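You operate a simulated robot arm through the tools that you are given. There is no shell and no other tool.

You run a simulated two-armed robot. Do the job below in one go: nothing can be reset, and whatever is moved stays where it is left.

TASK
Check the filter by the hand lamp: insert out, then home again.
Fine: lamp on first and off last; hold the lamp and the can while you work them.

It is judged by the outcome, as a careful person would: the job done as asked, and still so three seconds after it is handed in. It fails if anything else is knocked over, pushed out of place, dropped, spilled or broken.

THE ROBOT
Two 6-joint arms with two-finger parallel grippers on one trunk, on a base that moves. Base frame: it is fixed to the floor where the robot stands at the start and does not move with it; the origin is under the middle of the robot, x ahead of it, y to its left, z up; the surface under the hand at the start is at about z = 800. Lengths are in mm, angles in degrees, forces in N, time in s.
The left shoulder is at the start at [80, 215, 1558], the right one opposite. With the tool pointing down near the work surface each hand reaches from about 100 to 680 mm from the robot's upright axis, wherever it stands, measured 20 degrees to its own side. Places, roughly: lamp slider [500, -100, 900]; ply bench top [700, -300, 800]. Payload 3.43 kg a hand.
Tool frame (each hand has its own): the origin (TCP) lies between the finger pads and is the grasp point; the fingertips stand 30 mm ahead of it; z points along the fingers, y is the line along which they close. Largest opening 94 mm; finger width 28, thickness 10; the body of the gripper, 50 by 96 mm, starts 55 mm behind the TCP.
Orientation is that of the tool frame in the base frame, as a unit quaternion [w, x, y, z]. With the fingers straight down and closing along the base's y, the tool's x points along the base's -x, its y along +y and its z along -z.

THE INTERFACE
- The arms move only by the tool apply_moves. It takes "left_moves", "right_moves" or both (then of equal length, played together; a hand with none holds still); each is a list of rows, each an object of numbers (a shift or turn left out is 0, a gripper value left out holds the last): "dx", "dy", "dz": the shift along the tool's x, y, z in mm; "rx", "ry", "rz": the turn, a rotation vector about the tool's x, y, z in degrees; "gripper": the opening, from 0 (shut) to 1 (fully open). In form: [{"dx": .., "dy": .., "dz": .., "rx": .., "ry": .., "rz": .., "gripper": ..}, ...]. A call has 1 to 20 rows; each row is the pose to reach, as a shift and turn from the pose commanded when the call began, along the tool's axes at that moment. A row lasts 0.2 s, in which the tool goes at most 50 mm and 8.6 degrees; a call with a longer step from one row to the next is refused whole, and so is a gripper value outside its range. Where a pose cannot be reached the arm comes as near as it can. A force on the tool above 40 N (or 10 N above the force at the start of the call, whichever is more), or a blocked arm, ends the call early, and 0.2 s more pass. Each finger travels about 72 mm/s and halts on what it meets, pressing with about 26 N; the grip force reading is that of the motor and also rises with nothing between the fingers. The clock runs only during rows and for 0.2 s after the last one: add rows that repeat a pose to give the fingers time. The reply holds the time, the measured pose of the TCP, the force on the tool along the base axes, the opening and the grip force, in the units named above and with some noise, with the torque about the TCP (base axes, N m) and any sound that the robot's microphone picked up.
- Cameras (640 x 400 px; columns grow to the right, rows downward): "scene" is now at [94.5, 9, 1698]; the picture's right is [0.14, -0.99, -0.00], its down [-0.87, -0.12, -0.48] and it looks along [0.47, 0.07, -0.88] (base axes); focal length 266 px, centre (320, 200). "left" rides on the left gripper at [76, -14, -103] in its tool frame; the picture's right is [0.18, 0.98, 0.00], its down [-0.75, 0.14, -0.64] and it looks along [-0.63, 0.12, 0.77] (tool axes); focal length 243 px, centre (320, 200). "right" rides on the right gripper at [76, 14, -103] in its tool frame; the picture's right is [-0.18, 0.98, 0.00], its down [-0.75, -0.14, -0.64] and it looks along [-0.63, -0.12, 0.77] (tool axes); focal length 243 px, centre (320, 200).
- snapshot(camera): a new picture of that camera. No time passes.
- slide_trunk(by): slides the trunk up (or, below 0, down) by that many mm; the arms and the scene camera ride with it, the base frame stays. It gives what a move gives, with no picture.
- steer(legs): drives the robot by 1 to 6 legs, each [ahead, left, turn to the left] in mm, mm and degrees, along the robot's own axes; the way and the turn of a leg run together, so that a leg with both is an arc; at most 1500 mm and 180 degrees a leg. The arms and the cameras ride along, it lands a little off, and it stops where it bumps. It gives what a move gives.
- turn_head(pan, tilt): turns the head with the scene camera to pan (to the left, within 86 degrees either way) and tilt (down, from -29 to 69), counted from straight ahead of the robot. It gives what a move gives.
- point_at(camera, pixels): for up to 12 pixels [column, row] of the newest picture of that camera ("zoom" is the newest enlarged one), the place [x, y, z] in the base frame of the surface seen there, good to about 2 mm. No time passes.
- enlarge(camera, box): a new picture of the part [left, top, right, bottom] of that camera's present view, enlarged. No time passes.
- hand_in(): hands the job in; it is judged then, once.

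Leave the grippers open and the arms clear of the work at the hand-in unless told otherwise.

The tools are called after "Call:" as a command line: name --argument value ..., lists and objects as JSON in quotes. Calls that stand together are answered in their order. apply_moves: Moves the arms, as the interface text tells. Its arguments: {"type":"object","properties":{"left_moves":{"type":"array","items":{"type":"object","properties":{"dx":{"type":"number"},"dy":{"type":"number"},"dz":{"type":"number"},"rx":{"type":"number"},"ry":{"type":"number"},"rz":{"type":"number"},"gripper":{"type":"number"}}}},"right_moves":{"type":"array","items":{"type":"object","properties":{"dx":{"type":"number"},"dy":{"type":"number"},"dz":{"type":"number"},"rx":{"type":"number"},"ry":{"type":"number"},"rz":{"type":"number"},"gripper":{"type":"number"}}}}},"required":[]} The other tools are called the same way: slide_trunk (by) moves the trunk up or down; steer (legs) drives the base; turn_head (pan, tilt) turns the head that bears the scene camera; snapshot (camera) takes a picture; point_at (camera, pixels) gives the place of the surface under pixels of a picture; enlarge (camera, box) takes an enlarged picture of a part of a camera's view; hand_in () hands the job in.

At the start:

```text
time: 0.0
left_position: [458.5, -44.8, 999.2]
left_orientation: [0.0, -0.001, 1.0, 0.0]
left_contact_force: [1.2, 0.2, -0.6]
left_ft_torque: [0.02, 0.02, -0.02]
left_opening: 94.2
left_gripper_force: 0.0
right_position: [395.1, -428.6, 996.8]
right_orientation: [0.003, 0.0, 1.0, -0.001]
right_contact_force: [0.1, -0.1, -0.9]
right_ft_torque: [0.03, -0.02, -0.01]
right_opening: 94.0
right_gripper_force: 0.1
trunk travel left (down, up): [-788.0, 52.0]
robot x, y, heading: [1.4, 1.3, -0.1]
head pan, tilt (commanded): [7.9, 61.5]
```

scene: 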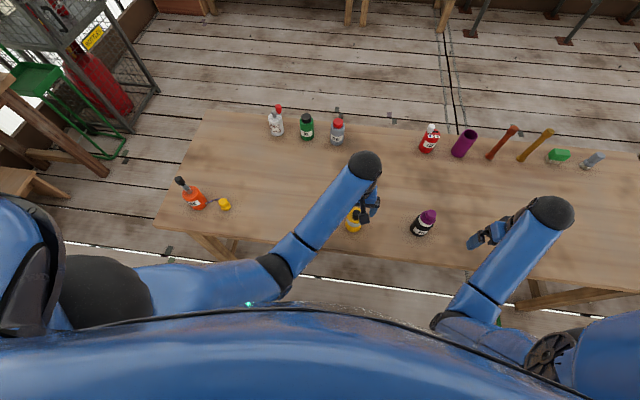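
right: 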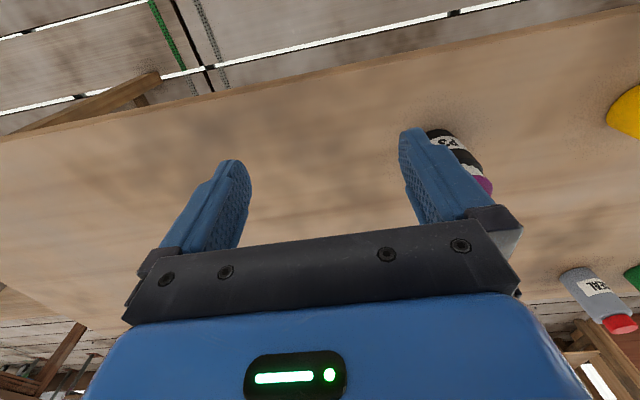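
left: 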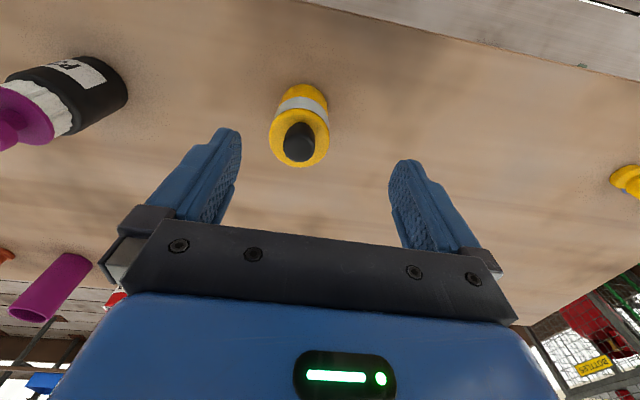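

I see a bench with several bottles, a yellow object near column 353, row 220 that is probably the hand lamp, and a black/purple object at 423, 222. First I'll enlarge parts of the scene to identify the lamp and the filter can.

Call:
enlarge --camera "scene" --box '[300, 120, 480, 260]'

Call:
enlarge --camera "left" --box '[220, 50, 400, 200]'

Call:
enlarge --camera "scene" --box '[400, 100, 640, 250]'

Call:
enlarge --camera "scene" --box '[150, 80, 390, 230]'

```text
2.86 times, centred on (390, 190) of scene
```

zoom: 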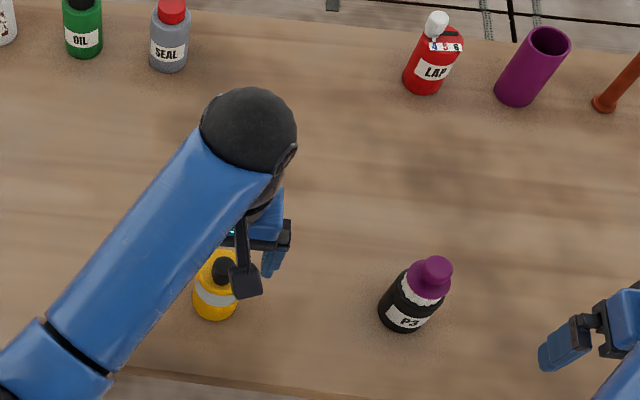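

```text
2.67 times, centred on (310, 125) of left
```

zoom: 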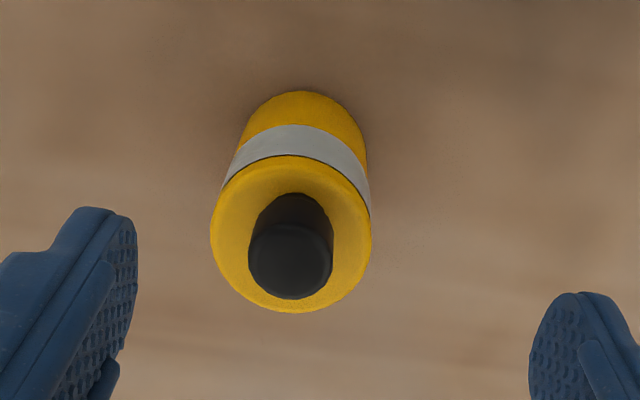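

```text
2.67 times, centred on (520, 175) of scene
```

zoom: 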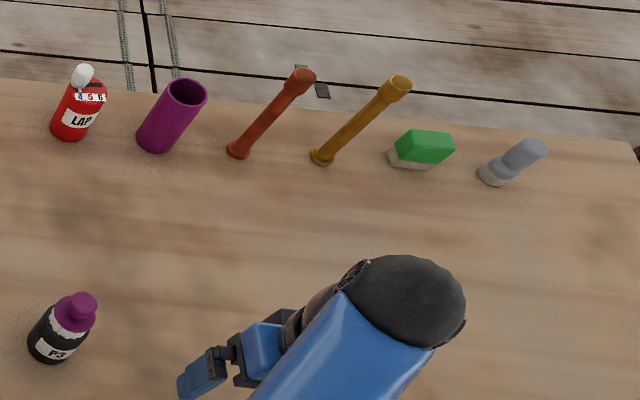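

```text
2.67 times, centred on (270, 155) of scene
```

zoom: 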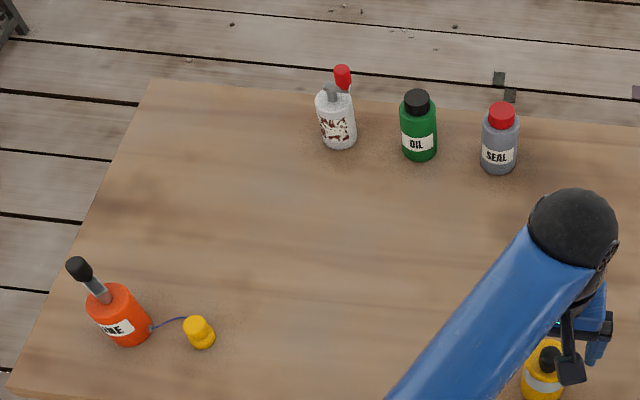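

The yellow body with a grey band and black top is near the stated lamp slider place. The black can marked "P3" with a purple lid is likely the filter. I'll measure both from the scene view and the left camera.

Call:
snapshot --camera "scene"

Call:
point_at --camera "scene" --pixels '[[352, 226], [355, 214], [423, 222], [428, 216], [421, 233], [430, 138], [463, 145], [500, 142], [197, 199], [224, 204], [400, 180]]'

Call:
point_at --camera "left" --pixels '[[299, 145], [300, 130], [318, 160], [303, 103], [303, 88], [280, 140], [327, 140], [299, 164], [65, 80], [20, 112], [90, 85], [45, 130]]'

```text
taken
```

scene: 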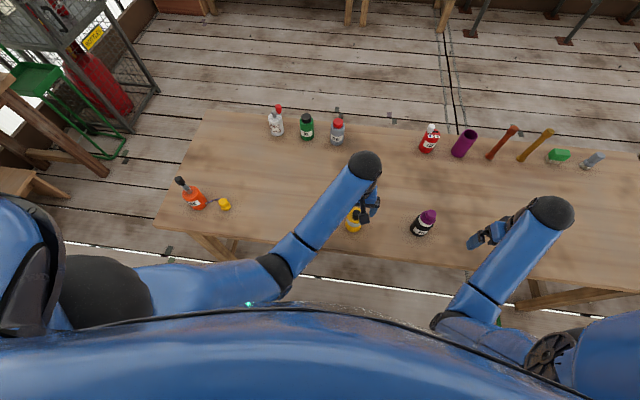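

```text
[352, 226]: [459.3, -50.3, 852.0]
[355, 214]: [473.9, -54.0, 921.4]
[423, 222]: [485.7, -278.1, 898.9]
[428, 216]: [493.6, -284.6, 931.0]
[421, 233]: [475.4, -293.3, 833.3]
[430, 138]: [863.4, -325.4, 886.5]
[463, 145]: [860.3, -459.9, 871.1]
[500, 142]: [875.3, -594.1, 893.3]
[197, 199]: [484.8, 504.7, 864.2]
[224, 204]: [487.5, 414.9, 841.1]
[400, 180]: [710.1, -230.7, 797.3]
```

```text
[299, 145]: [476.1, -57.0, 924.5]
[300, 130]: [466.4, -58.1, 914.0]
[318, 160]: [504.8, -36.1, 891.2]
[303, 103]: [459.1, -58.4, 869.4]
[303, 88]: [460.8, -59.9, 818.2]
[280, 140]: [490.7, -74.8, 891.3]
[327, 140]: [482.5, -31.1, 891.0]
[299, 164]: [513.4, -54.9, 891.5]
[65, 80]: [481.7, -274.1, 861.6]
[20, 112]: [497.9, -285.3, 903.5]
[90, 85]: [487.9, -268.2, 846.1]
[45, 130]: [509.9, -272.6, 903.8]
```

Lamp: body about x 487, y -55, top at z 891, with a black piece up to about 925. P3 can: around (490, -280), top about 931. I need side views, so the left hand goes back and to the left, away from the lamp, to see with its camera.

Call:
apply_moves --left_moves '[{"dx": 40, "dy": 20}, {"dx": 80, "dy": 40}, {"dx": 120, "dy": 60}, {"dx": 160, "dy": 80}, {"dx": 190, "dy": 90}]'

Call:
snapshot --camera "left"

Call:
snapshot --camera "scene"

```text
time: 1.2
left_position: [267.6, 47.9, 992.4]
left_orientation: [0.003, 0.0, 1.0, -0.002]
left_contact_force: [0.2, -0.6, 0.4]
left_ft_torque: [0.02, -0.01, -0.03]
left_opening: 94.3
left_gripper_force: 0.0
left hand out of reach, approached as far as the arm can: row 2, 3, 4, 5
right_position: [394.1, -428.8, 1000.0]
right_orientation: [0.003, 0.001, 1.0, -0.001]
right_contact_force: [0.6, -0.3, -0.1]
right_ft_torque: [-0.02, -0.01, 0.01]
right_opening: 94.0
right_gripper_force: 0.1
trunk travel left (down, up): [-788.0, 52.0]
robot x, y, heading: [-4.6, 1.9, 0.0]
head pan, tilt (commanded): [7.9, 61.5]
```

```text
taken
```

left: 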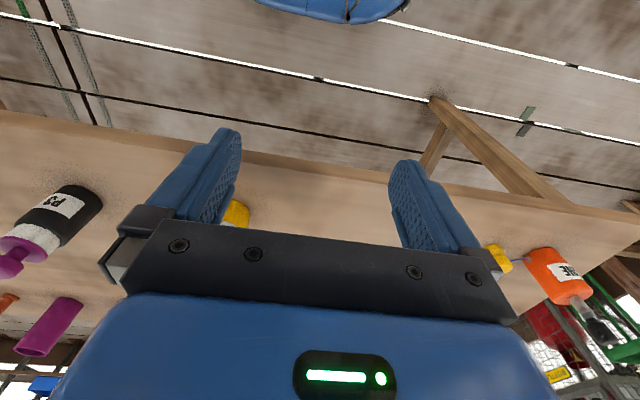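

```text
taken
```

scene: 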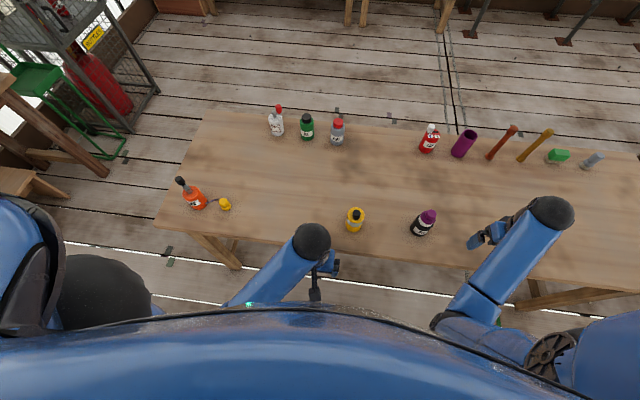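

The left hand is clear of the lamp now. I'll enlarge the scene view over the lamp (about 355, 220) and the P3 can (about 423, 222).

Call:
enlarge --camera "scene" --box '[331, 198, 379, 238]'

Call:
enlarge --camera "scene" --box '[400, 200, 448, 240]'

Call:
enlarge --camera "left" --box '[0, 160, 120, 290]'

Call:
enlarge --camera "right" --box '[400, 80, 640, 230]'

```text
10.00 times, centred on (355, 218) of scene
```

zoom: 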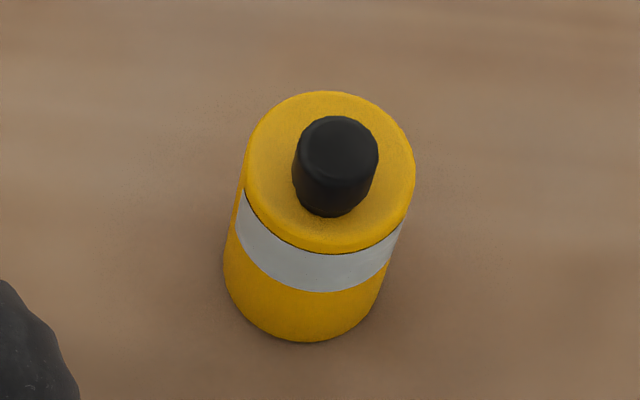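

```text
10.00 times, centred on (424, 220) of scene
```

zoom: 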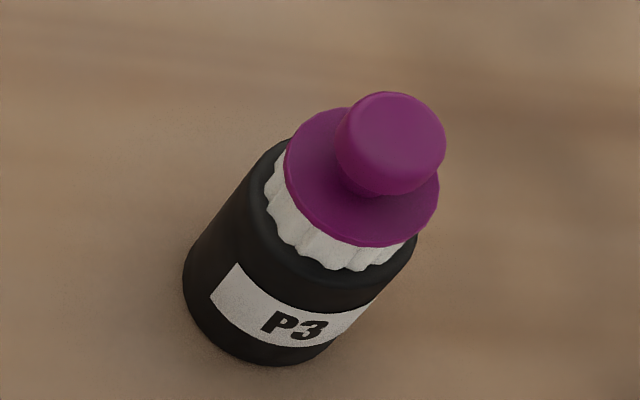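

```text
3.08 times, centred on (60, 225) of left
```

zoom: 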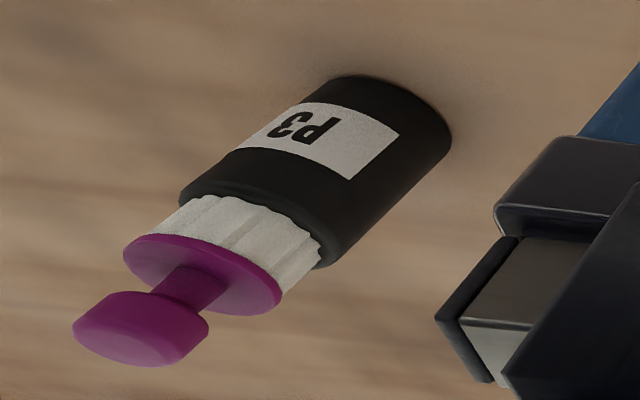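

```text
2.67 times, centred on (520, 155) of right
```

zoom: 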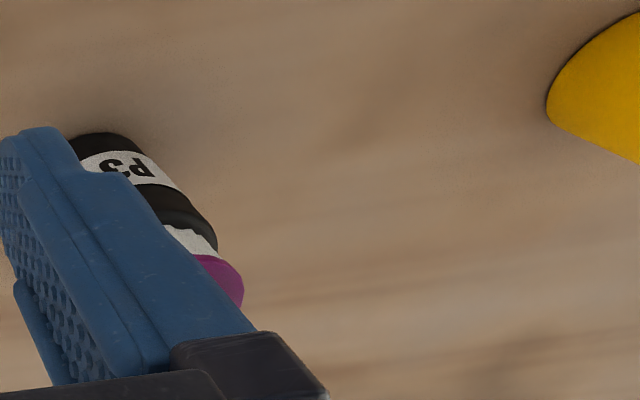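

The can holds a white pleated insert with a purple flange and knob. The lamp has a black round piece on top and a grey band (perhaps its diffuser). I'll measure the lamp and the can finely in enlarged pictures.

Call:
enlarge --camera "scene" --box '[331, 198, 379, 238]'

Call:
point_at --camera "zoom" --pixels '[[248, 165], [412, 165], [325, 95], [335, 245], [336, 150], [335, 122], [310, 150], [372, 150], [335, 210], [305, 335], [315, 275], [400, 130]]'

Call:
enlarge --camera "scene" --box '[400, 200, 448, 240]'

Call:
point_at --camera "zoom" --pixels '[[390, 135], [345, 130], [440, 135], [390, 97], [300, 150], [434, 210], [350, 240], [320, 115], [340, 255], [300, 265], [190, 280], [290, 325]]'

```text
10.00 times, centred on (355, 218) of scene
```

zoom: 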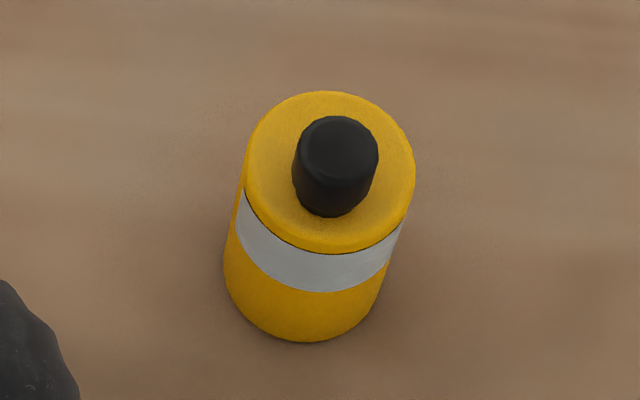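

```text
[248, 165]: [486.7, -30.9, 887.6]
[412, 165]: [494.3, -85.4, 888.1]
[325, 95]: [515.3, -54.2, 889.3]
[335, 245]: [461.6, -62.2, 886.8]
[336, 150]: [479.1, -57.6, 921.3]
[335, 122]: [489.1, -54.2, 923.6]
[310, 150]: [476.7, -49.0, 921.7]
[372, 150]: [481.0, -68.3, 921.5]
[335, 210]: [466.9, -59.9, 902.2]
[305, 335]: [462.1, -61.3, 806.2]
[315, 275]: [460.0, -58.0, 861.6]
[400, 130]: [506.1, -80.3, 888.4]
```

```text
10.00 times, centred on (424, 220) of scene
```

zoom: 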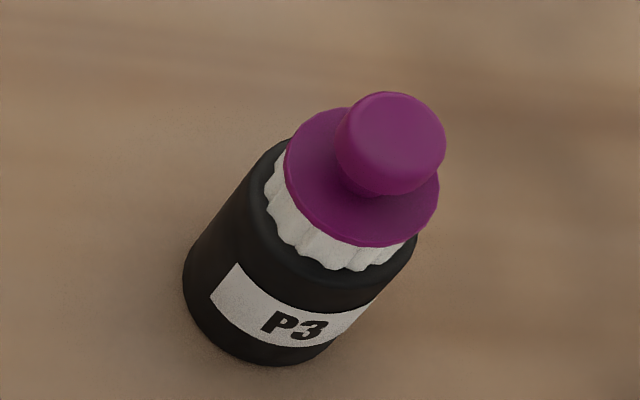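

```text
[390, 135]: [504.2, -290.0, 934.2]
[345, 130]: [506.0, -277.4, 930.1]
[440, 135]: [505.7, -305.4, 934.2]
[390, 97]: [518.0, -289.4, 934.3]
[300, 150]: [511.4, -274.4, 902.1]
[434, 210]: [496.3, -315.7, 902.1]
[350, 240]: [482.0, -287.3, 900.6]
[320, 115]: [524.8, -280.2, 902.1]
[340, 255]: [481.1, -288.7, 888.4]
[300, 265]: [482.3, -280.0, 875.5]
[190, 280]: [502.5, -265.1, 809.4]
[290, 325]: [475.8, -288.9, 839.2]
```

The lamp is about 56 mm across, centred near (488, -58). The black knob looks offset toward me at about x 480. The can is centred near (503, -293), with the flange at z 902 and the knob top at 934. To see the lamp from its left side, I'll move the left hand left of it and turn it 90° so its camera looks toward -y.

Call:
apply_moves --left_moves '[{"dx": -18, "dy": 8, "rz": 8.2}, {"dx": -36, "dy": 16, "rz": 16.4}, {"dx": -54, "dy": 24, "rz": 24.6}, {"dx": -72, "dy": 32, "rz": 32.8}, {"dx": -90, "dy": 40, "rz": 41}, {"dx": -108, "dy": 48, "rz": 49.2}, {"dx": -126, "dy": 56, "rz": 57.4}, {"dx": -144, "dy": 64, "rz": 65.6}, {"dx": -162, "dy": 72, "rz": 73.8}, {"dx": -180, "dy": 80, "rz": 82}, {"dx": -200, "dy": 85, "rz": 90}]'

Call:
snapshot --camera "left"

```text
time: 3.6
left_position: [467.9, 131.6, 991.3]
left_orientation: [-0.001, 0.708, 0.707, 0.0]
left_contact_force: [0.2, -0.6, -0.5]
left_ft_torque: [0.01, 0.04, 0.01]
left_opening: 93.9
left_gripper_force: 0.0
right_position: [396.6, -429.2, 997.8]
right_orientation: [0.001, 0.002, 1.0, 0.0]
right_contact_force: [0.3, -0.3, 0.6]
right_ft_torque: [-0.01, 0.0, 0.0]
right_opening: 94.1
right_gripper_force: 0.1
trunk travel left (down, up): [-788.0, 52.0]
robot x, y, heading: [0.6, -2.4, -0.1]
head pan, tilt (commanded): [7.9, 61.5]
```

```text
taken
```

left: 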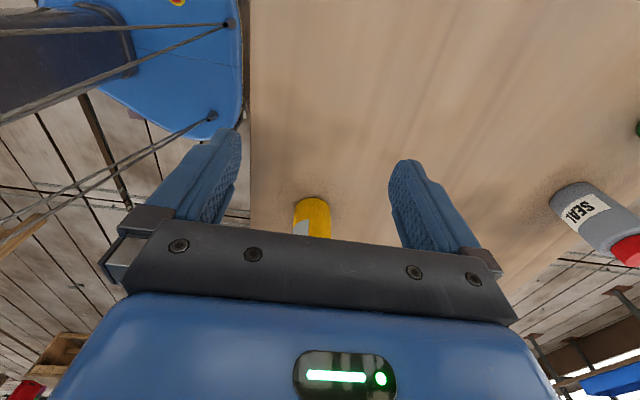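

The lamp is partly hidden behind the gripper body at (312, 220). I'll move the hand 75 mm toward the lamp to bring it up between the fingers in view, and raise it slightly.

Call:
apply_moves --left_moves '[{"dx": -40}, {"dx": -80}, {"dx": -110, "dz": -20}]'

Call:
enlarge --camera "left" --box '[210, 90, 418, 220]'

Call:
snapshot --camera "left"

```text
time: 4.4
left_position: [466.9, 21.0, 1011.3]
left_orientation: [-0.001, 0.706, 0.708, 0.0]
left_contact_force: [0.9, -0.3, 0.6]
left_ft_torque: [-0.02, -0.01, -0.02]
left_opening: 94.2
left_gripper_force: 0.1
right_position: [396.1, -430.0, 998.2]
right_orientation: [0.001, 0.001, 1.0, -0.001]
right_contact_force: [0.7, -0.9, -1.6]
right_ft_torque: [0.04, 0.01, 0.01]
right_opening: 94.1
right_gripper_force: 0.0
trunk travel left (down, up): [-788.0, 52.0]
robot x, y, heading: [-3.0, 4.4, 0.1]
head pan, tilt (commanded): [7.9, 61.5]
```

```text
3.08 times, centred on (314, 155) of left
```

zoom: 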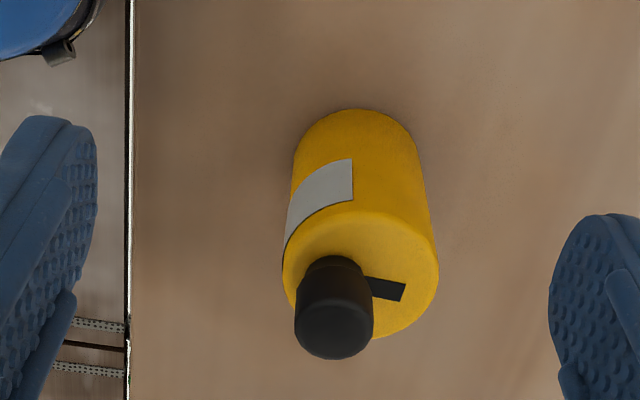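

```text
taken
```

left: 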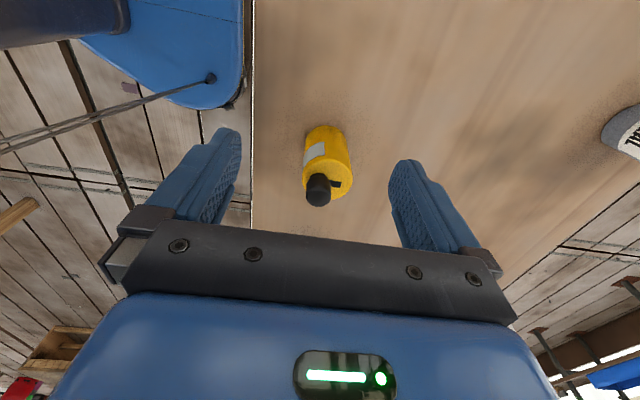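

A slot is visible on the lamp top: the knob sits at its near end (toward -x), and the slot runs away to +x (zoom pixel 370–405, 290). I'll measure the slot and knob.

Call:
point_at --camera "zoom" --pixels '[[404, 284], [401, 300], [372, 278], [375, 297], [436, 270], [284, 270], [333, 345], [300, 320], [372, 320], [335, 265], [350, 215], [400, 325]]'

```text
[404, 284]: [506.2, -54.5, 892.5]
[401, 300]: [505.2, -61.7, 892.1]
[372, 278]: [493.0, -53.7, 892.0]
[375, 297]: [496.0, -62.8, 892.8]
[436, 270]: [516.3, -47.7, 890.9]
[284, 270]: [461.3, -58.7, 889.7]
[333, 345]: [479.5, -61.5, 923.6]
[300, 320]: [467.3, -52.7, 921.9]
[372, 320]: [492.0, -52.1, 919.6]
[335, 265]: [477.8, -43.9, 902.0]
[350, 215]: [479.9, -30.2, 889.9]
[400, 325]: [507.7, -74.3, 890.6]
```

The slot runs along +x: its far end is at x≈506, centred on y≈-58. The knob (about 26 mm wide) sits at x≈480, so sliding it toward +x should switch the lamp on. Next I'll check the P3 can from its right side with the right camera, turning the right hand -90° and placing it right of the can.

Call:
apply_moves --right_moves '[{"dx": -10, "dz": -5, "rz": -8.2}, {"dx": -20, "dz": -10, "rz": -16.4}, {"dx": -30, "dz": -15, "rz": -24.6}, {"dx": -40, "dz": -15, "rz": -32.8}, {"dx": -50, "dz": -15, "rz": -41}, {"dx": -60, "dz": -15, "rz": -49.2}, {"dx": -70, "dz": -15, "rz": -57.4}, {"dx": -80, "dz": -15, "rz": -65.6}, {"dx": -90, "dy": 10, "dz": -15, "rz": -73.8}, {"dx": -100, "dy": 20, "dz": -15, "rz": -82}, {"dx": -105, "dy": 29, "dz": -15, "rz": -90}]'

Call:
snapshot --camera "right"

Call:
enlarge --camera "right" --box '[230, 90, 438, 220]'

```text
time: 6.8
left_position: [467.4, 20.4, 1011.7]
left_orientation: [0.0, 0.707, 0.707, 0.0]
left_contact_force: [1.0, 0.2, -0.1]
left_ft_torque: [-0.04, -0.02, 0.01]
left_opening: 94.2
left_gripper_force: 0.0
right_position: [499.7, -400.1, 1013.8]
right_orientation: [-0.001, 0.708, -0.706, 0.003]
right_contact_force: [-0.2, 1.1, 0.3]
right_ft_torque: [0.01, -0.01, -0.03]
right_opening: 93.9
right_gripper_force: 0.1
right hand out of reach, approached as far as the arm can: row 1, 2, 3, 4
trunk travel left (down, up): [-788.0, 52.0]
robot x, y, heading: [-2.7, 0.3, -0.1]
head pan, tilt (commanded): [7.9, 61.5]
```

```text
taken
```

right: 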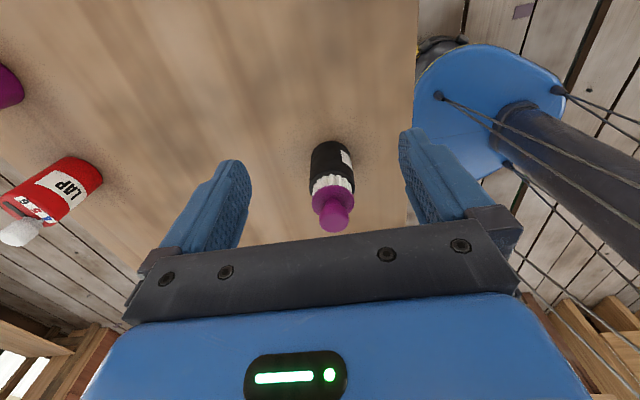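

```text
3.08 times, centred on (334, 155) of right
```

zoom: 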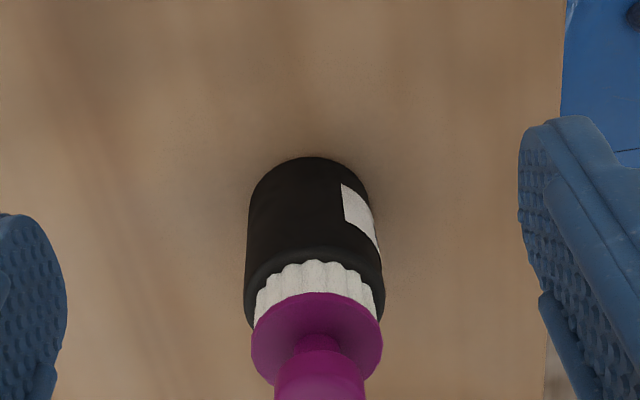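

No latch or marking shows on the can, so the insert looks like a straight pull-out. For the lamp, the left hand will hold the body from the left side, tilted about 55° from vertical with fingers closing along x. I'll tilt the left hand in place while shifting it a bit left, then check reach.

Call:
apply_moves --left_moves '[{"dx": 8, "dy": 3, "ry": -7.86}, {"dx": 16, "dy": 6, "ry": -15.7}, {"dx": 24, "dy": 9, "ry": -23.6}, {"dx": 32, "dy": 12, "ry": -31.4}, {"dx": 40, "dy": 15, "ry": -39.3}, {"dx": 45, "dy": 18, "ry": -47.1}, {"dx": 50, "dy": 20.6, "ry": -55}]'

Call:
snapshot --camera "left"

Call:
snapshot --camera "scene"

```text
time: 8.4
left_position: [488.0, 71.2, 1011.3]
left_orientation: [0.327, 0.627, 0.627, -0.327]
left_contact_force: [-0.3, 0.2, 0.4]
left_ft_torque: [0.0, -0.03, 0.0]
left_opening: 93.9
left_gripper_force: 0.1
right_position: [500.7, -399.7, 1013.7]
right_orientation: [0.0, -0.707, 0.708, -0.003]
right_contact_force: [0.0, -0.1, -0.8]
right_ft_torque: [0.02, 0.04, 0.02]
right_opening: 94.0
right_gripper_force: 0.1
trunk travel left (down, up): [-788.0, 52.0]
robot x, y, heading: [3.0, -1.4, -0.0]
head pan, tilt (commanded): [7.9, 61.5]
```

```text
taken
```

left: 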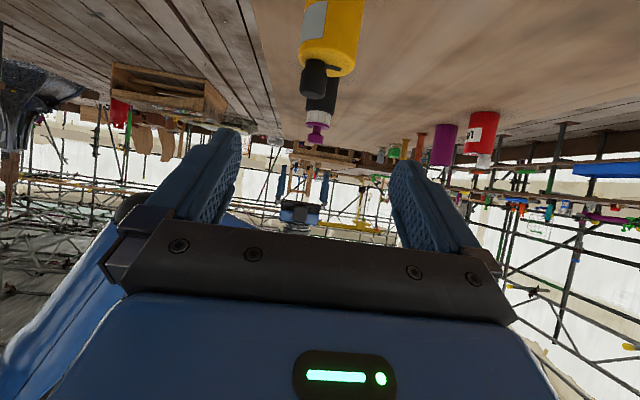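

```text
taken
```

scene: 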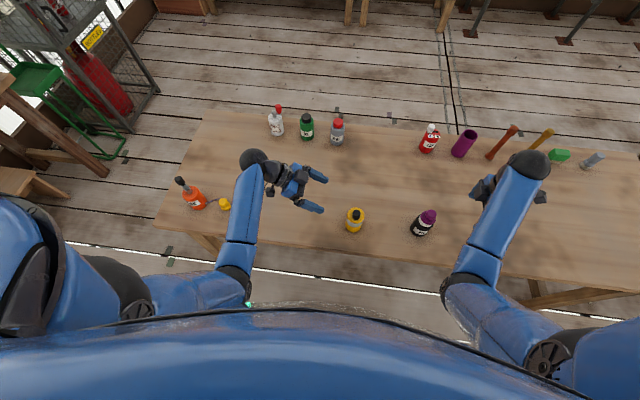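

The tilted pose was reached. The lamp now shows upside-down at the top of the left view (325, 30). I'll lower to a start point on the approach line, then take a look before closing in.

Call:
apply_moves --left_moves '[{"dx": 20, "dz": 20}, {"dx": 40, "dz": 40}, {"dx": 60.9, "dz": 60.7}, {"dx": 60.9, "dz": 90}]'

Call:
snapshot --camera "left"

Call:
enlarge --camera "scene" --box '[260, 150, 420, 250]'

```text
time: 9.4
left_position: [488.0, 31.2, 909.1]
left_orientation: [0.327, 0.627, 0.628, -0.326]
left_contact_force: [0.1, 0.3, 1.2]
left_ft_torque: [0.01, 0.0, -0.03]
left_opening: 93.8
left_gripper_force: 0.1
right_position: [500.6, -400.4, 1013.5]
right_orientation: [0.001, -0.706, 0.708, -0.001]
right_contact_force: [0.5, 0.4, 0.3]
right_ft_torque: [-0.03, 0.0, 0.01]
right_opening: 93.7
right_gripper_force: 0.0
trunk travel left (down, up): [-788.0, 52.0]
robot x, y, heading: [-0.9, -4.7, 0.1]
head pan, tilt (commanded): [7.9, 61.5]
```

```text
taken
```

left: 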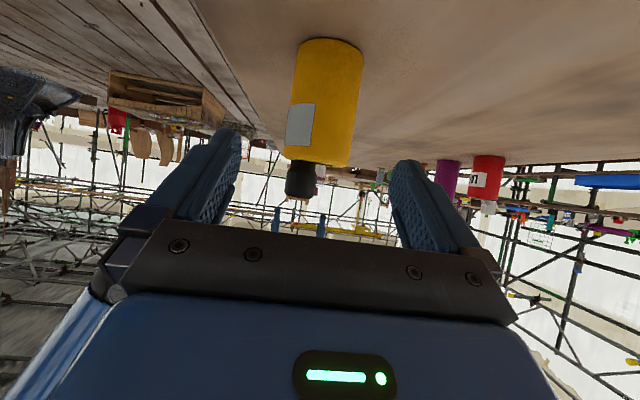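

```text
4.00 times, centred on (340, 200) of scene
```

zoom: 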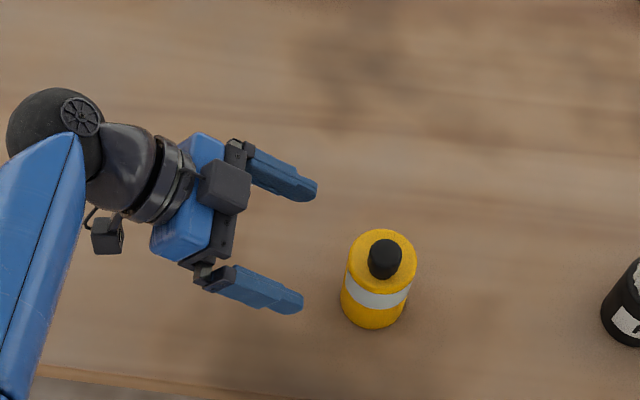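

The fingers straddle the lamp well. A black box sits on the upper side of the left gripper (scene pixel about 316, 197). I'll measure it, and recheck the lamp position, to make sure the right hand can come down at the knob.

Call:
point_at --camera "zoom" --pixels '[[225, 180], [245, 205], [245, 170], [235, 145], [310, 185], [298, 305], [385, 250], [370, 300], [215, 285], [105, 240]]'

Call:
point_at --camera "left" --pixels '[[328, 100], [300, 100], [360, 100], [291, 150], [347, 155], [300, 190], [288, 180], [312, 180], [300, 120]]'

```text
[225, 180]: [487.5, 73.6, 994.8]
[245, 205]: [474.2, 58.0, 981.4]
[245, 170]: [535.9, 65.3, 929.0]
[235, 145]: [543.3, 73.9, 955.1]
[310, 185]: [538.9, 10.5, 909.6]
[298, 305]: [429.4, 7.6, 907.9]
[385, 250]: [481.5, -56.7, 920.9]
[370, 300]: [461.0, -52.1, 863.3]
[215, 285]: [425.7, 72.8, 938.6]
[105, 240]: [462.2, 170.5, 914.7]
```

```text
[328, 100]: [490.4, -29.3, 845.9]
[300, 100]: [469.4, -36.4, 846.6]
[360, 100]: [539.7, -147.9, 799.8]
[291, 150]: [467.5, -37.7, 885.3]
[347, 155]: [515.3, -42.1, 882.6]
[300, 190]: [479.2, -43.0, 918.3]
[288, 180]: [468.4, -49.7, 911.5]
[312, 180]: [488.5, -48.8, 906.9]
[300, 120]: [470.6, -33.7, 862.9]
```

The gripper box will end near y -23, z 924, leaving about 20 mm to the right-hand fingers at the knob, which is enough. Now I'll slide the left fingers around the lamp body, final TCP about (488, -46, 848), without closing yet.

Call:
apply_moves --left_moves '[{"dx": 2, "dz": 25}, {"dx": 3, "dz": 50}, {"dx": 4, "dz": 70}, {"dx": 5, "dz": 85}, {"dx": 5.7, "dz": 98.3}]'

Call:
snapshot --camera "left"

Call:
enlarge --camera "scene" --box '[275, 165, 403, 245]'

```text
time: 10.6
left_position: [490.3, -45.4, 849.4]
left_orientation: [0.326, 0.627, 0.627, -0.327]
left_contact_force: [0.2, -0.4, -0.4]
left_ft_torque: [-0.04, 0.01, -0.01]
left_opening: 94.1
left_gripper_force: 0.1
right_position: [501.2, -400.4, 1014.6]
right_orientation: [0.001, -0.707, 0.707, -0.002]
right_contact_force: [0.2, -0.1, 0.6]
right_ft_torque: [0.0, -0.02, -0.01]
right_opening: 93.9
right_gripper_force: 0.0
trunk travel left (down, up): [-788.0, 52.0]
robot x, y, heading: [-0.3, 2.4, -0.1]
head pan, tilt (commanded): [7.9, 61.5]
```

```text
taken
```

left: 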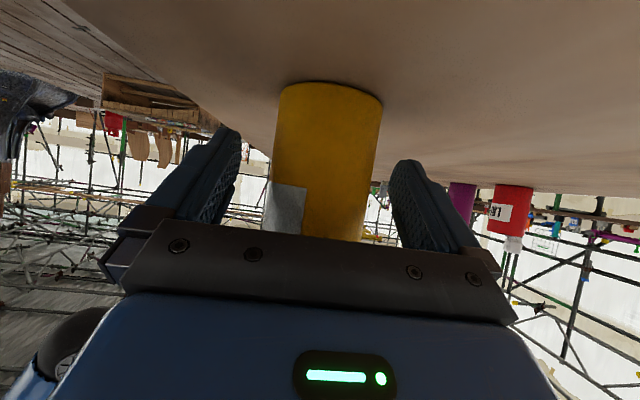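

```text
5.00 times, centred on (339, 205) of scene
```

zoom: 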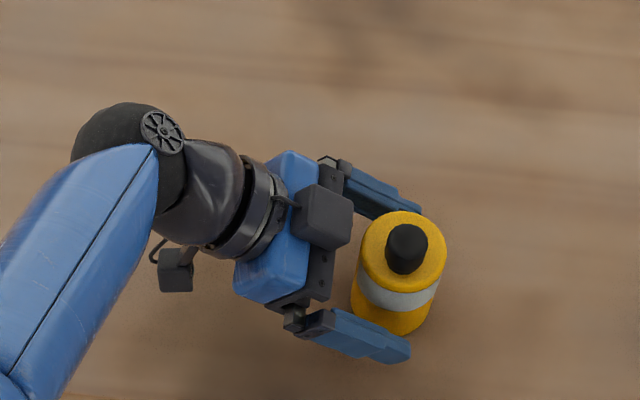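

The lamp stands between the fingers, roughly centred. I'll close the left gripper on the body in steps.

Call:
apply_moves --left_moves '[{"gripper": 0.75}, {"gripper": 0.68}, {"gripper": 0.62}, {"gripper": 0.55}, {"gripper": 0.45}, {"gripper": 0.4}, {"gripper": 0.4}]'

Call:
enlarge --camera "scene" --box '[275, 165, 403, 245]'

```text
time: 12.2
left_position: [489.1, -44.9, 849.1]
left_orientation: [0.327, 0.627, 0.627, -0.327]
left_contact_force: [0.0, 0.6, 2.0]
left_ft_torque: [-0.03, 0.0, -0.03]
left_opening: 59.8
left_gripper_force: 25.9
right_position: [501.0, -400.2, 1014.3]
right_orientation: [0.001, -0.706, 0.708, -0.002]
right_contact_force: [-0.5, -0.1, 1.0]
right_ft_torque: [0.0, -0.04, 0.01]
right_opening: 94.0
right_gripper_force: 0.0
trunk travel left (down, up): [-788.0, 52.0]
robot x, y, heading: [-0.4, 1.7, -0.0]
head pan, tilt (commanded): [7.9, 61.5]
```

```text
5.00 times, centred on (339, 205) of scene
```

zoom: 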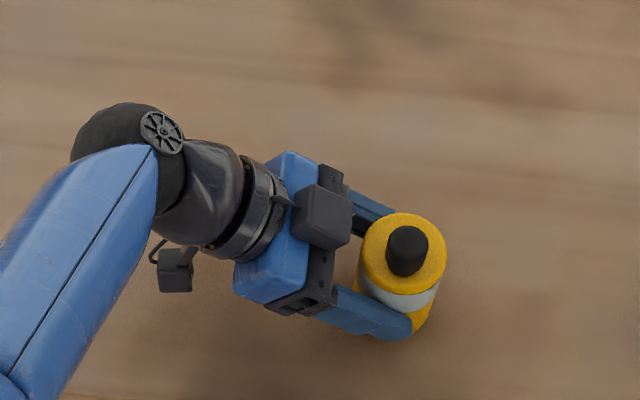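

The lamp is gripped (opening 59.8, force 25.9 N). I'll measure the knob again in this view before bringing in the right hand.

Call:
point_at --camera "zoom" --pixels '[[407, 240], [407, 228], [388, 250], [427, 250], [407, 275], [362, 250], [446, 250], [403, 215], [350, 200], [322, 200]]'

Call:
snapshot --camera "right"

```text
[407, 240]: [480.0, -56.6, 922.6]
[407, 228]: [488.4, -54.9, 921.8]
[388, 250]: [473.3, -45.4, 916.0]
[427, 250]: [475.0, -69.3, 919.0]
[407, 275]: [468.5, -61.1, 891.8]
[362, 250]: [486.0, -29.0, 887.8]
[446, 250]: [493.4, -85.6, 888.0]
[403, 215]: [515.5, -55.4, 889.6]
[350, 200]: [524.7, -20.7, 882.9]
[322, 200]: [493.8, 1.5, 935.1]
```

```text
taken
```

right: 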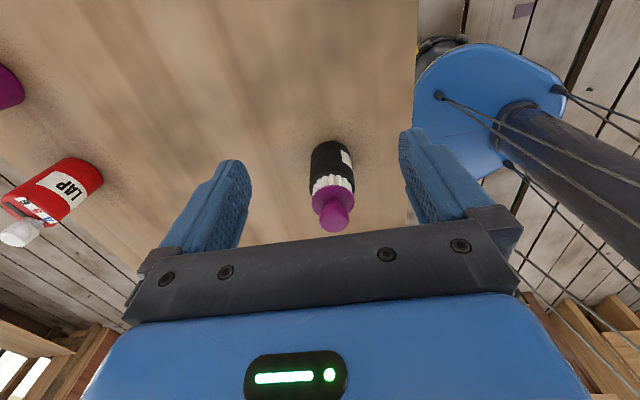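

Knob centre is about (480.5, -58), top 923. I'll carry the right hand at its present height (fingertips at 984, well over the can's 934 top) to a spot above the knob.

Call:
apply_moves --right_moves '[{"dx": -40, "dy": 3}, {"dx": -80, "dy": 6}, {"dx": -120, "dy": 9}, {"dx": -160, "dy": 12}, {"dx": -200, "dy": 14}, {"dx": -240, "dy": 16}, {"dx": -280, "dy": 18}, {"dx": -315, "dy": 20}, {"dx": -342, "dy": 20.5}]'

Call:
snapshot --camera "right"

Call:
enlarge --camera "scene" --box '[275, 145, 435, 245]'

```text
time: 14.2
left_position: [488.6, -42.5, 849.4]
left_orientation: [0.327, 0.627, 0.627, -0.327]
left_contact_force: [0.5, 0.4, 1.6]
left_ft_torque: [0.04, 0.0, 0.0]
left_opening: 59.4
left_gripper_force: 25.9
right_position: [479.9, -56.5, 1012.2]
right_orientation: [0.001, -0.706, 0.708, -0.003]
right_contact_force: [-0.2, -0.7, 0.3]
right_ft_torque: [-0.01, 0.02, 0.01]
right_opening: 93.9
right_gripper_force: 0.0
right hand out of reach, approached as far as the arm can: row 3, 4, 5, 6, 7
trunk travel left (down, up): [-788.0, 52.0]
robot x, y, heading: [1.6, -0.7, -0.0]
head pan, tilt (commanded): [7.9, 61.5]
```

```text
taken
```

right: 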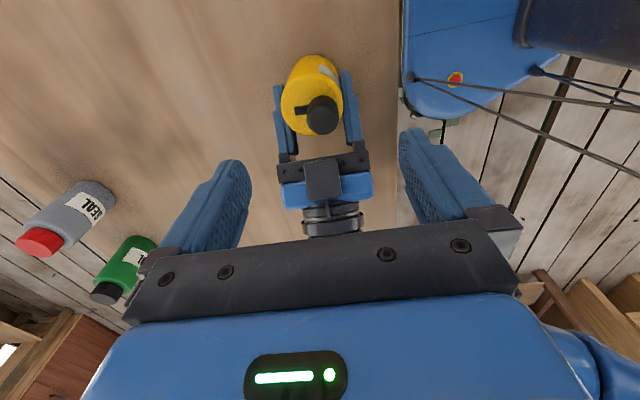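

```text
4.00 times, centred on (355, 195) of scene
```

zoom: 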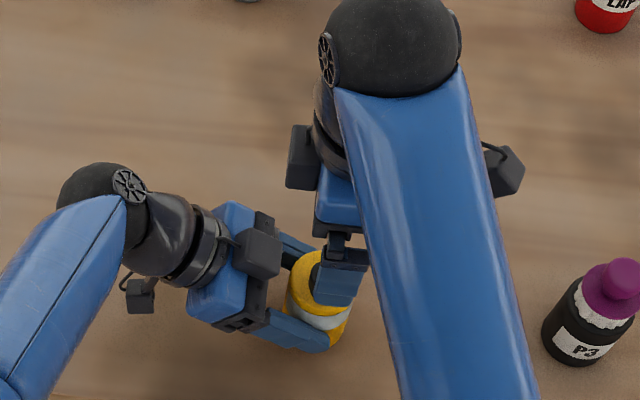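

The right hand is above the knob, with the knob at (322, 115) centred between the fingers. I'll narrow the fingers to about 60 mm and go straight down until the fingertips are about 5 mm above the lamp top (TCP z≈926).

Call:
apply_moves --right_moves '[{"dz": 20, "gripper": 0.62}, {"dz": 40, "gripper": 0.62}, {"dz": 60, "gripper": 0.62}, {"dz": 76, "gripper": 0.62}, {"dz": 85, "gripper": 0.62}]'

Call:
snapshot --camera "right"

Call:
enlarge --camera "scene" --box '[275, 145, 435, 245]'

```text
time: 15.4
left_position: [489.7, -42.9, 848.9]
left_orientation: [0.327, 0.627, 0.627, -0.327]
left_contact_force: [-0.2, 0.5, 1.0]
left_ft_torque: [0.0, -0.02, -0.02]
left_opening: 59.4
left_gripper_force: 26.1
right_position: [479.6, -59.1, 927.9]
right_orientation: [0.001, -0.707, 0.707, -0.002]
right_contact_force: [0.8, -0.8, -0.2]
right_ft_torque: [-0.01, 0.03, -0.01]
right_opening: 58.4
right_gripper_force: 0.0
trunk travel left (down, up): [-788.0, 52.0]
robot x, y, heading: [-0.5, -1.6, -0.3]
head pan, tilt (commanded): [7.9, 61.5]
```

```text
taken
```

right: 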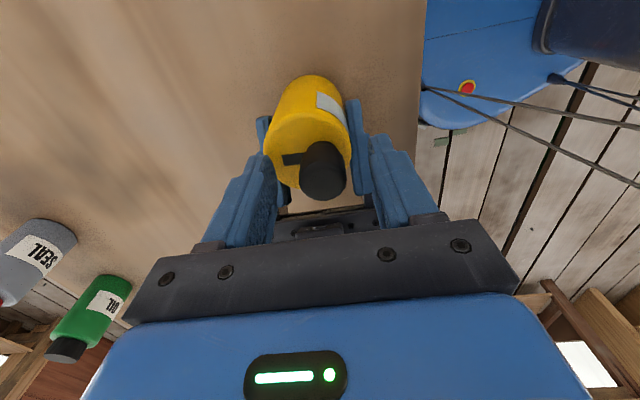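

```text
4.00 times, centred on (355, 195) of scene
```

zoom: 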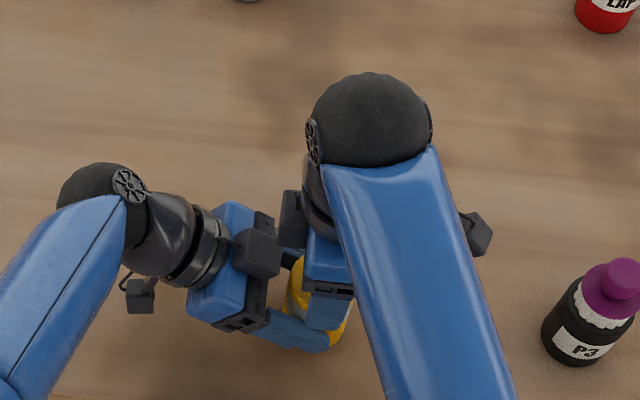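

The knob sits centred between the right fingers (about 322, 170). I'll close on it.

Call:
apply_moves --right_moves '[{"gripper": 0.45}, {"gripper": 0.36}, {"gripper": 0.3}, {"gripper": 0.24}, {"gripper": 0.2}, {"gripper": 0.2}]'

Call:
snapshot --camera "right"

```text
time: 16.8
left_position: [488.7, -43.5, 849.5]
left_orientation: [0.326, 0.628, 0.627, -0.327]
left_contact_force: [-0.3, 2.0, 1.6]
left_ft_torque: [-0.03, -0.29, -0.11]
left_opening: 59.7
left_gripper_force: 26.3
right_position: [479.0, -59.3, 927.7]
right_orientation: [0.0, -0.706, 0.708, -0.001]
right_contact_force: [-0.1, -0.7, 0.0]
right_ft_torque: [-0.04, 0.36, 0.07]
right_opening: 25.5
right_gripper_force: 26.0
trunk travel left (down, up): [-788.0, 52.0]
robot x, y, heading: [1.6, -0.1, 0.0]
head pan, tilt (commanded): [7.9, 61.5]
```

```text
taken
```

right: 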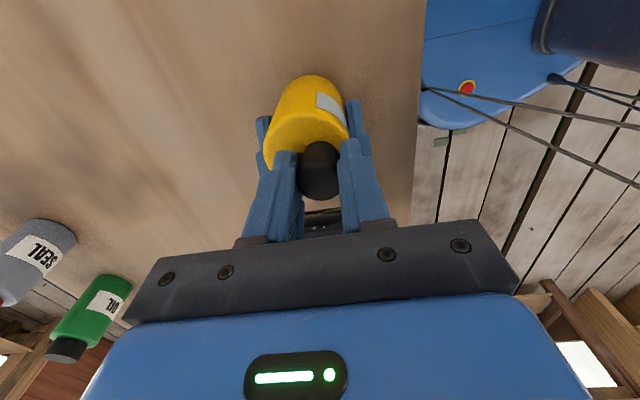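

The knob is gripped (25.5 mm, 26 N), the lamp steady. Now I'll slide the knob toward +x (right tool -y) slowly by 8 mm and read forces and sound.

Call:
apply_moves --right_moves '[{"dy": -2}, {"dy": -4}, {"dy": -6}, {"dy": -8}]'

Call:
snapshot --camera "right"

```text
time: 17.8
left_position: [489.0, -44.3, 849.0]
left_orientation: [0.326, 0.628, 0.627, -0.327]
left_contact_force: [1.9, 3.3, 0.0]
left_ft_torque: [-0.2, -0.14, -0.03]
left_opening: 59.5
left_gripper_force: 25.8
right_position: [488.1, -59.0, 928.4]
right_orientation: [0.0, -0.707, 0.707, -0.003]
right_contact_force: [-0.7, -4.5, 3.2]
right_ft_torque: [-0.17, 0.35, 0.05]
right_opening: 25.6
right_gripper_force: 26.1
trunk travel left (down, up): [-788.0, 52.0]
robot x, y, heading: [-0.9, -2.1, 0.2]
head pan, tilt (commanded): [7.9, 61.5]
```

```text
taken
```

right: 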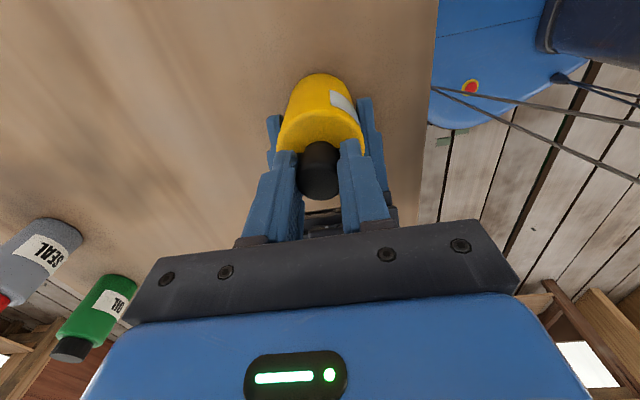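

The knob moved about 8 mm along the slot with little force, and no sound yet. Continuing another 8 mm.

Call:
apply_moves --right_moves '[{"dy": -2}, {"dy": -4}, {"dy": -6}, {"dy": -8}]'

Call:
snapshot --camera "right"

Call:
enlarge --camera "scene" --box '[275, 145, 435, 245]'

```text
time: 18.8
left_position: [488.2, -43.9, 849.4]
left_orientation: [0.326, 0.628, 0.627, -0.327]
left_contact_force: [0.5, 14.3, 4.4]
left_ft_torque: [-0.6, -0.09, 0.1]
left_opening: 59.6
left_gripper_force: 26.4
right_position: [495.6, -58.2, 928.9]
right_orientation: [0.0, -0.706, 0.708, -0.003]
right_contact_force: [-1.6, -14.4, -0.9]
right_ft_torque: [-0.56, 0.31, 0.05]
right_opening: 25.3
right_gripper_force: 26.1
trunk travel left (down, up): [-788.0, 52.0]
robot x, y, heading: [-0.3, -1.2, -0.3]
head pan, tilt (commanded): [7.9, 61.5]
```

```text
taken
```

right: 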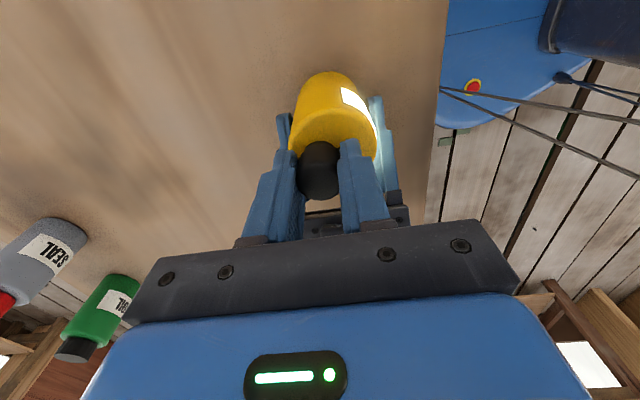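

```text
4.00 times, centred on (355, 195) of scene
```

zoom: 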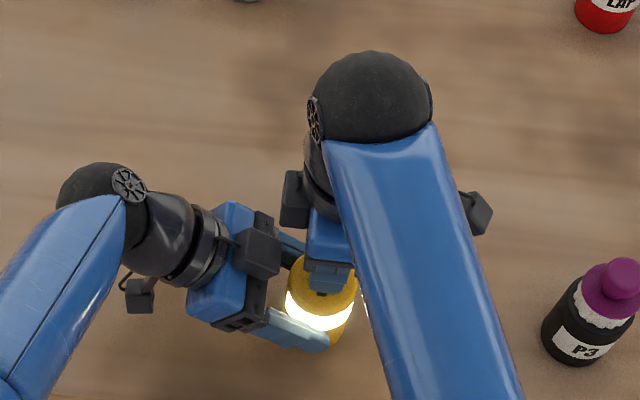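

The band now glows white, so the lamp is on. There is a sideways load of about 14 N along y, so I'll ease the hand 2 mm toward -y and push on gently 3 mm to see whether the slider has an end stop.

Call:
apply_moves --right_moves '[{"dx": 1}, {"dx": 2, "dy": -1}, {"dx": 2.5, "dy": -2}, {"dx": 2.5, "dy": -3}]'

Call:
snapshot --camera "right"

```text
time: 19.8
left_position: [488.6, -44.6, 850.1]
left_orientation: [0.326, 0.627, 0.627, -0.327]
left_contact_force: [5.7, -5.3, 0.1]
left_ft_torque: [0.17, 0.15, 0.05]
left_opening: 59.4
left_gripper_force: 25.9
right_position: [499.8, -59.7, 927.8]
right_orientation: [-0.002, 0.707, -0.707, 0.001]
right_contact_force: [-6.2, 4.2, 0.4]
right_ft_torque: [0.19, 0.3, 0.0]
right_opening: 25.6
right_gripper_force: 25.9
trunk travel left (down, up): [-788.0, 52.0]
robot x, y, heading: [0.7, 5.4, -0.1]
head pan, tilt (commanded): [7.9, 61.5]
```

```text
taken
```

right: 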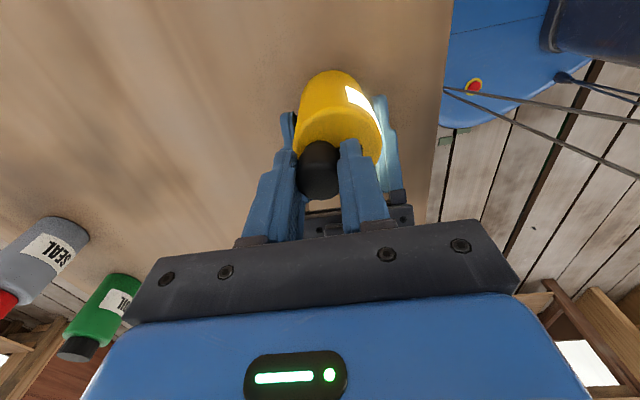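

The x reaction is now -6 N with the knob at x≈500, so it is at its end stop and the lamp stays lit. I'll ease off the load and open the right fingers, leaving the knob in place.

Call:
apply_moves --right_moves '[{"dx": -0.6, "dy": 1}, {"dx": -0.6, "dy": 1, "gripper": 0.35}, {"dx": -0.6, "dy": 1, "gripper": 0.45}, {"dx": -0.6, "dy": 1, "gripper": 0.55}, {"dx": -0.6, "dy": 1, "gripper": 0.6}, {"dx": -0.6, "dy": 1, "gripper": 0.6}]'

Call:
snapshot --camera "right"

```text
time: 21.2
left_position: [488.6, -44.9, 848.8]
left_orientation: [0.326, 0.628, 0.627, -0.327]
left_contact_force: [-0.1, -0.5, 3.5]
left_ft_torque: [0.04, 0.11, -0.01]
left_opening: 59.3
left_gripper_force: 26.0
right_position: [498.6, -61.3, 926.9]
right_orientation: [0.001, -0.706, 0.708, -0.003]
right_contact_force: [0.6, 0.1, -0.6]
right_ft_torque: [-0.02, -0.02, -0.02]
right_opening: 56.5
right_gripper_force: 0.0
trunk travel left (down, up): [-788.0, 52.0]
robot x, y, heading: [2.7, 0.1, 0.0]
head pan, tilt (commanded): [7.9, 61.5]
```

```text
taken
```

right: 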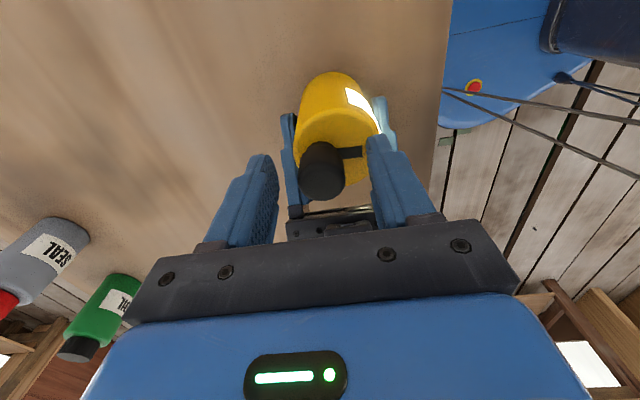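

The knob stays at the far end of the slot and the lamp stays lit. I'll lift the right hand straight up clear of the knob.

Call:
apply_moves --right_moves '[{"dz": -25}, {"dz": -60}, {"dz": -100}, {"dz": -130}]'

Call:
enlarge --camera "scene" --box '[275, 145, 435, 245]'

```text
time: 22.2
left_position: [489.4, -44.7, 848.7]
left_orientation: [0.327, 0.627, 0.627, -0.326]
left_contact_force: [-0.6, -0.5, 0.3]
left_ft_torque: [0.04, 0.08, -0.02]
left_opening: 59.4
left_gripper_force: 25.8
right_position: [506.6, -55.2, 1023.1]
right_orientation: [0.002, -0.707, 0.708, -0.002]
right_contact_force: [-0.7, -0.5, 0.0]
right_ft_torque: [-0.02, 0.02, -0.02]
right_opening: 56.5
right_gripper_force: 0.0
right hand out of reach, approached as far as the arm can: row 3, 4
trunk travel left (down, up): [-788.0, 52.0]
robot x, y, heading: [-1.7, 0.1, -0.0]
head pan, tilt (commanded): [7.9, 61.5]
```

```text
4.00 times, centred on (355, 195) of scene
```

zoom: 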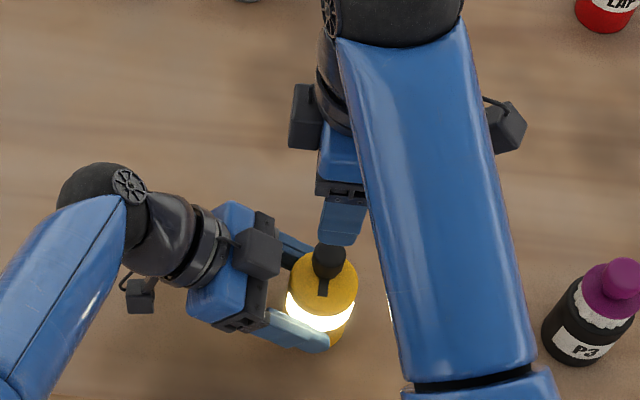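

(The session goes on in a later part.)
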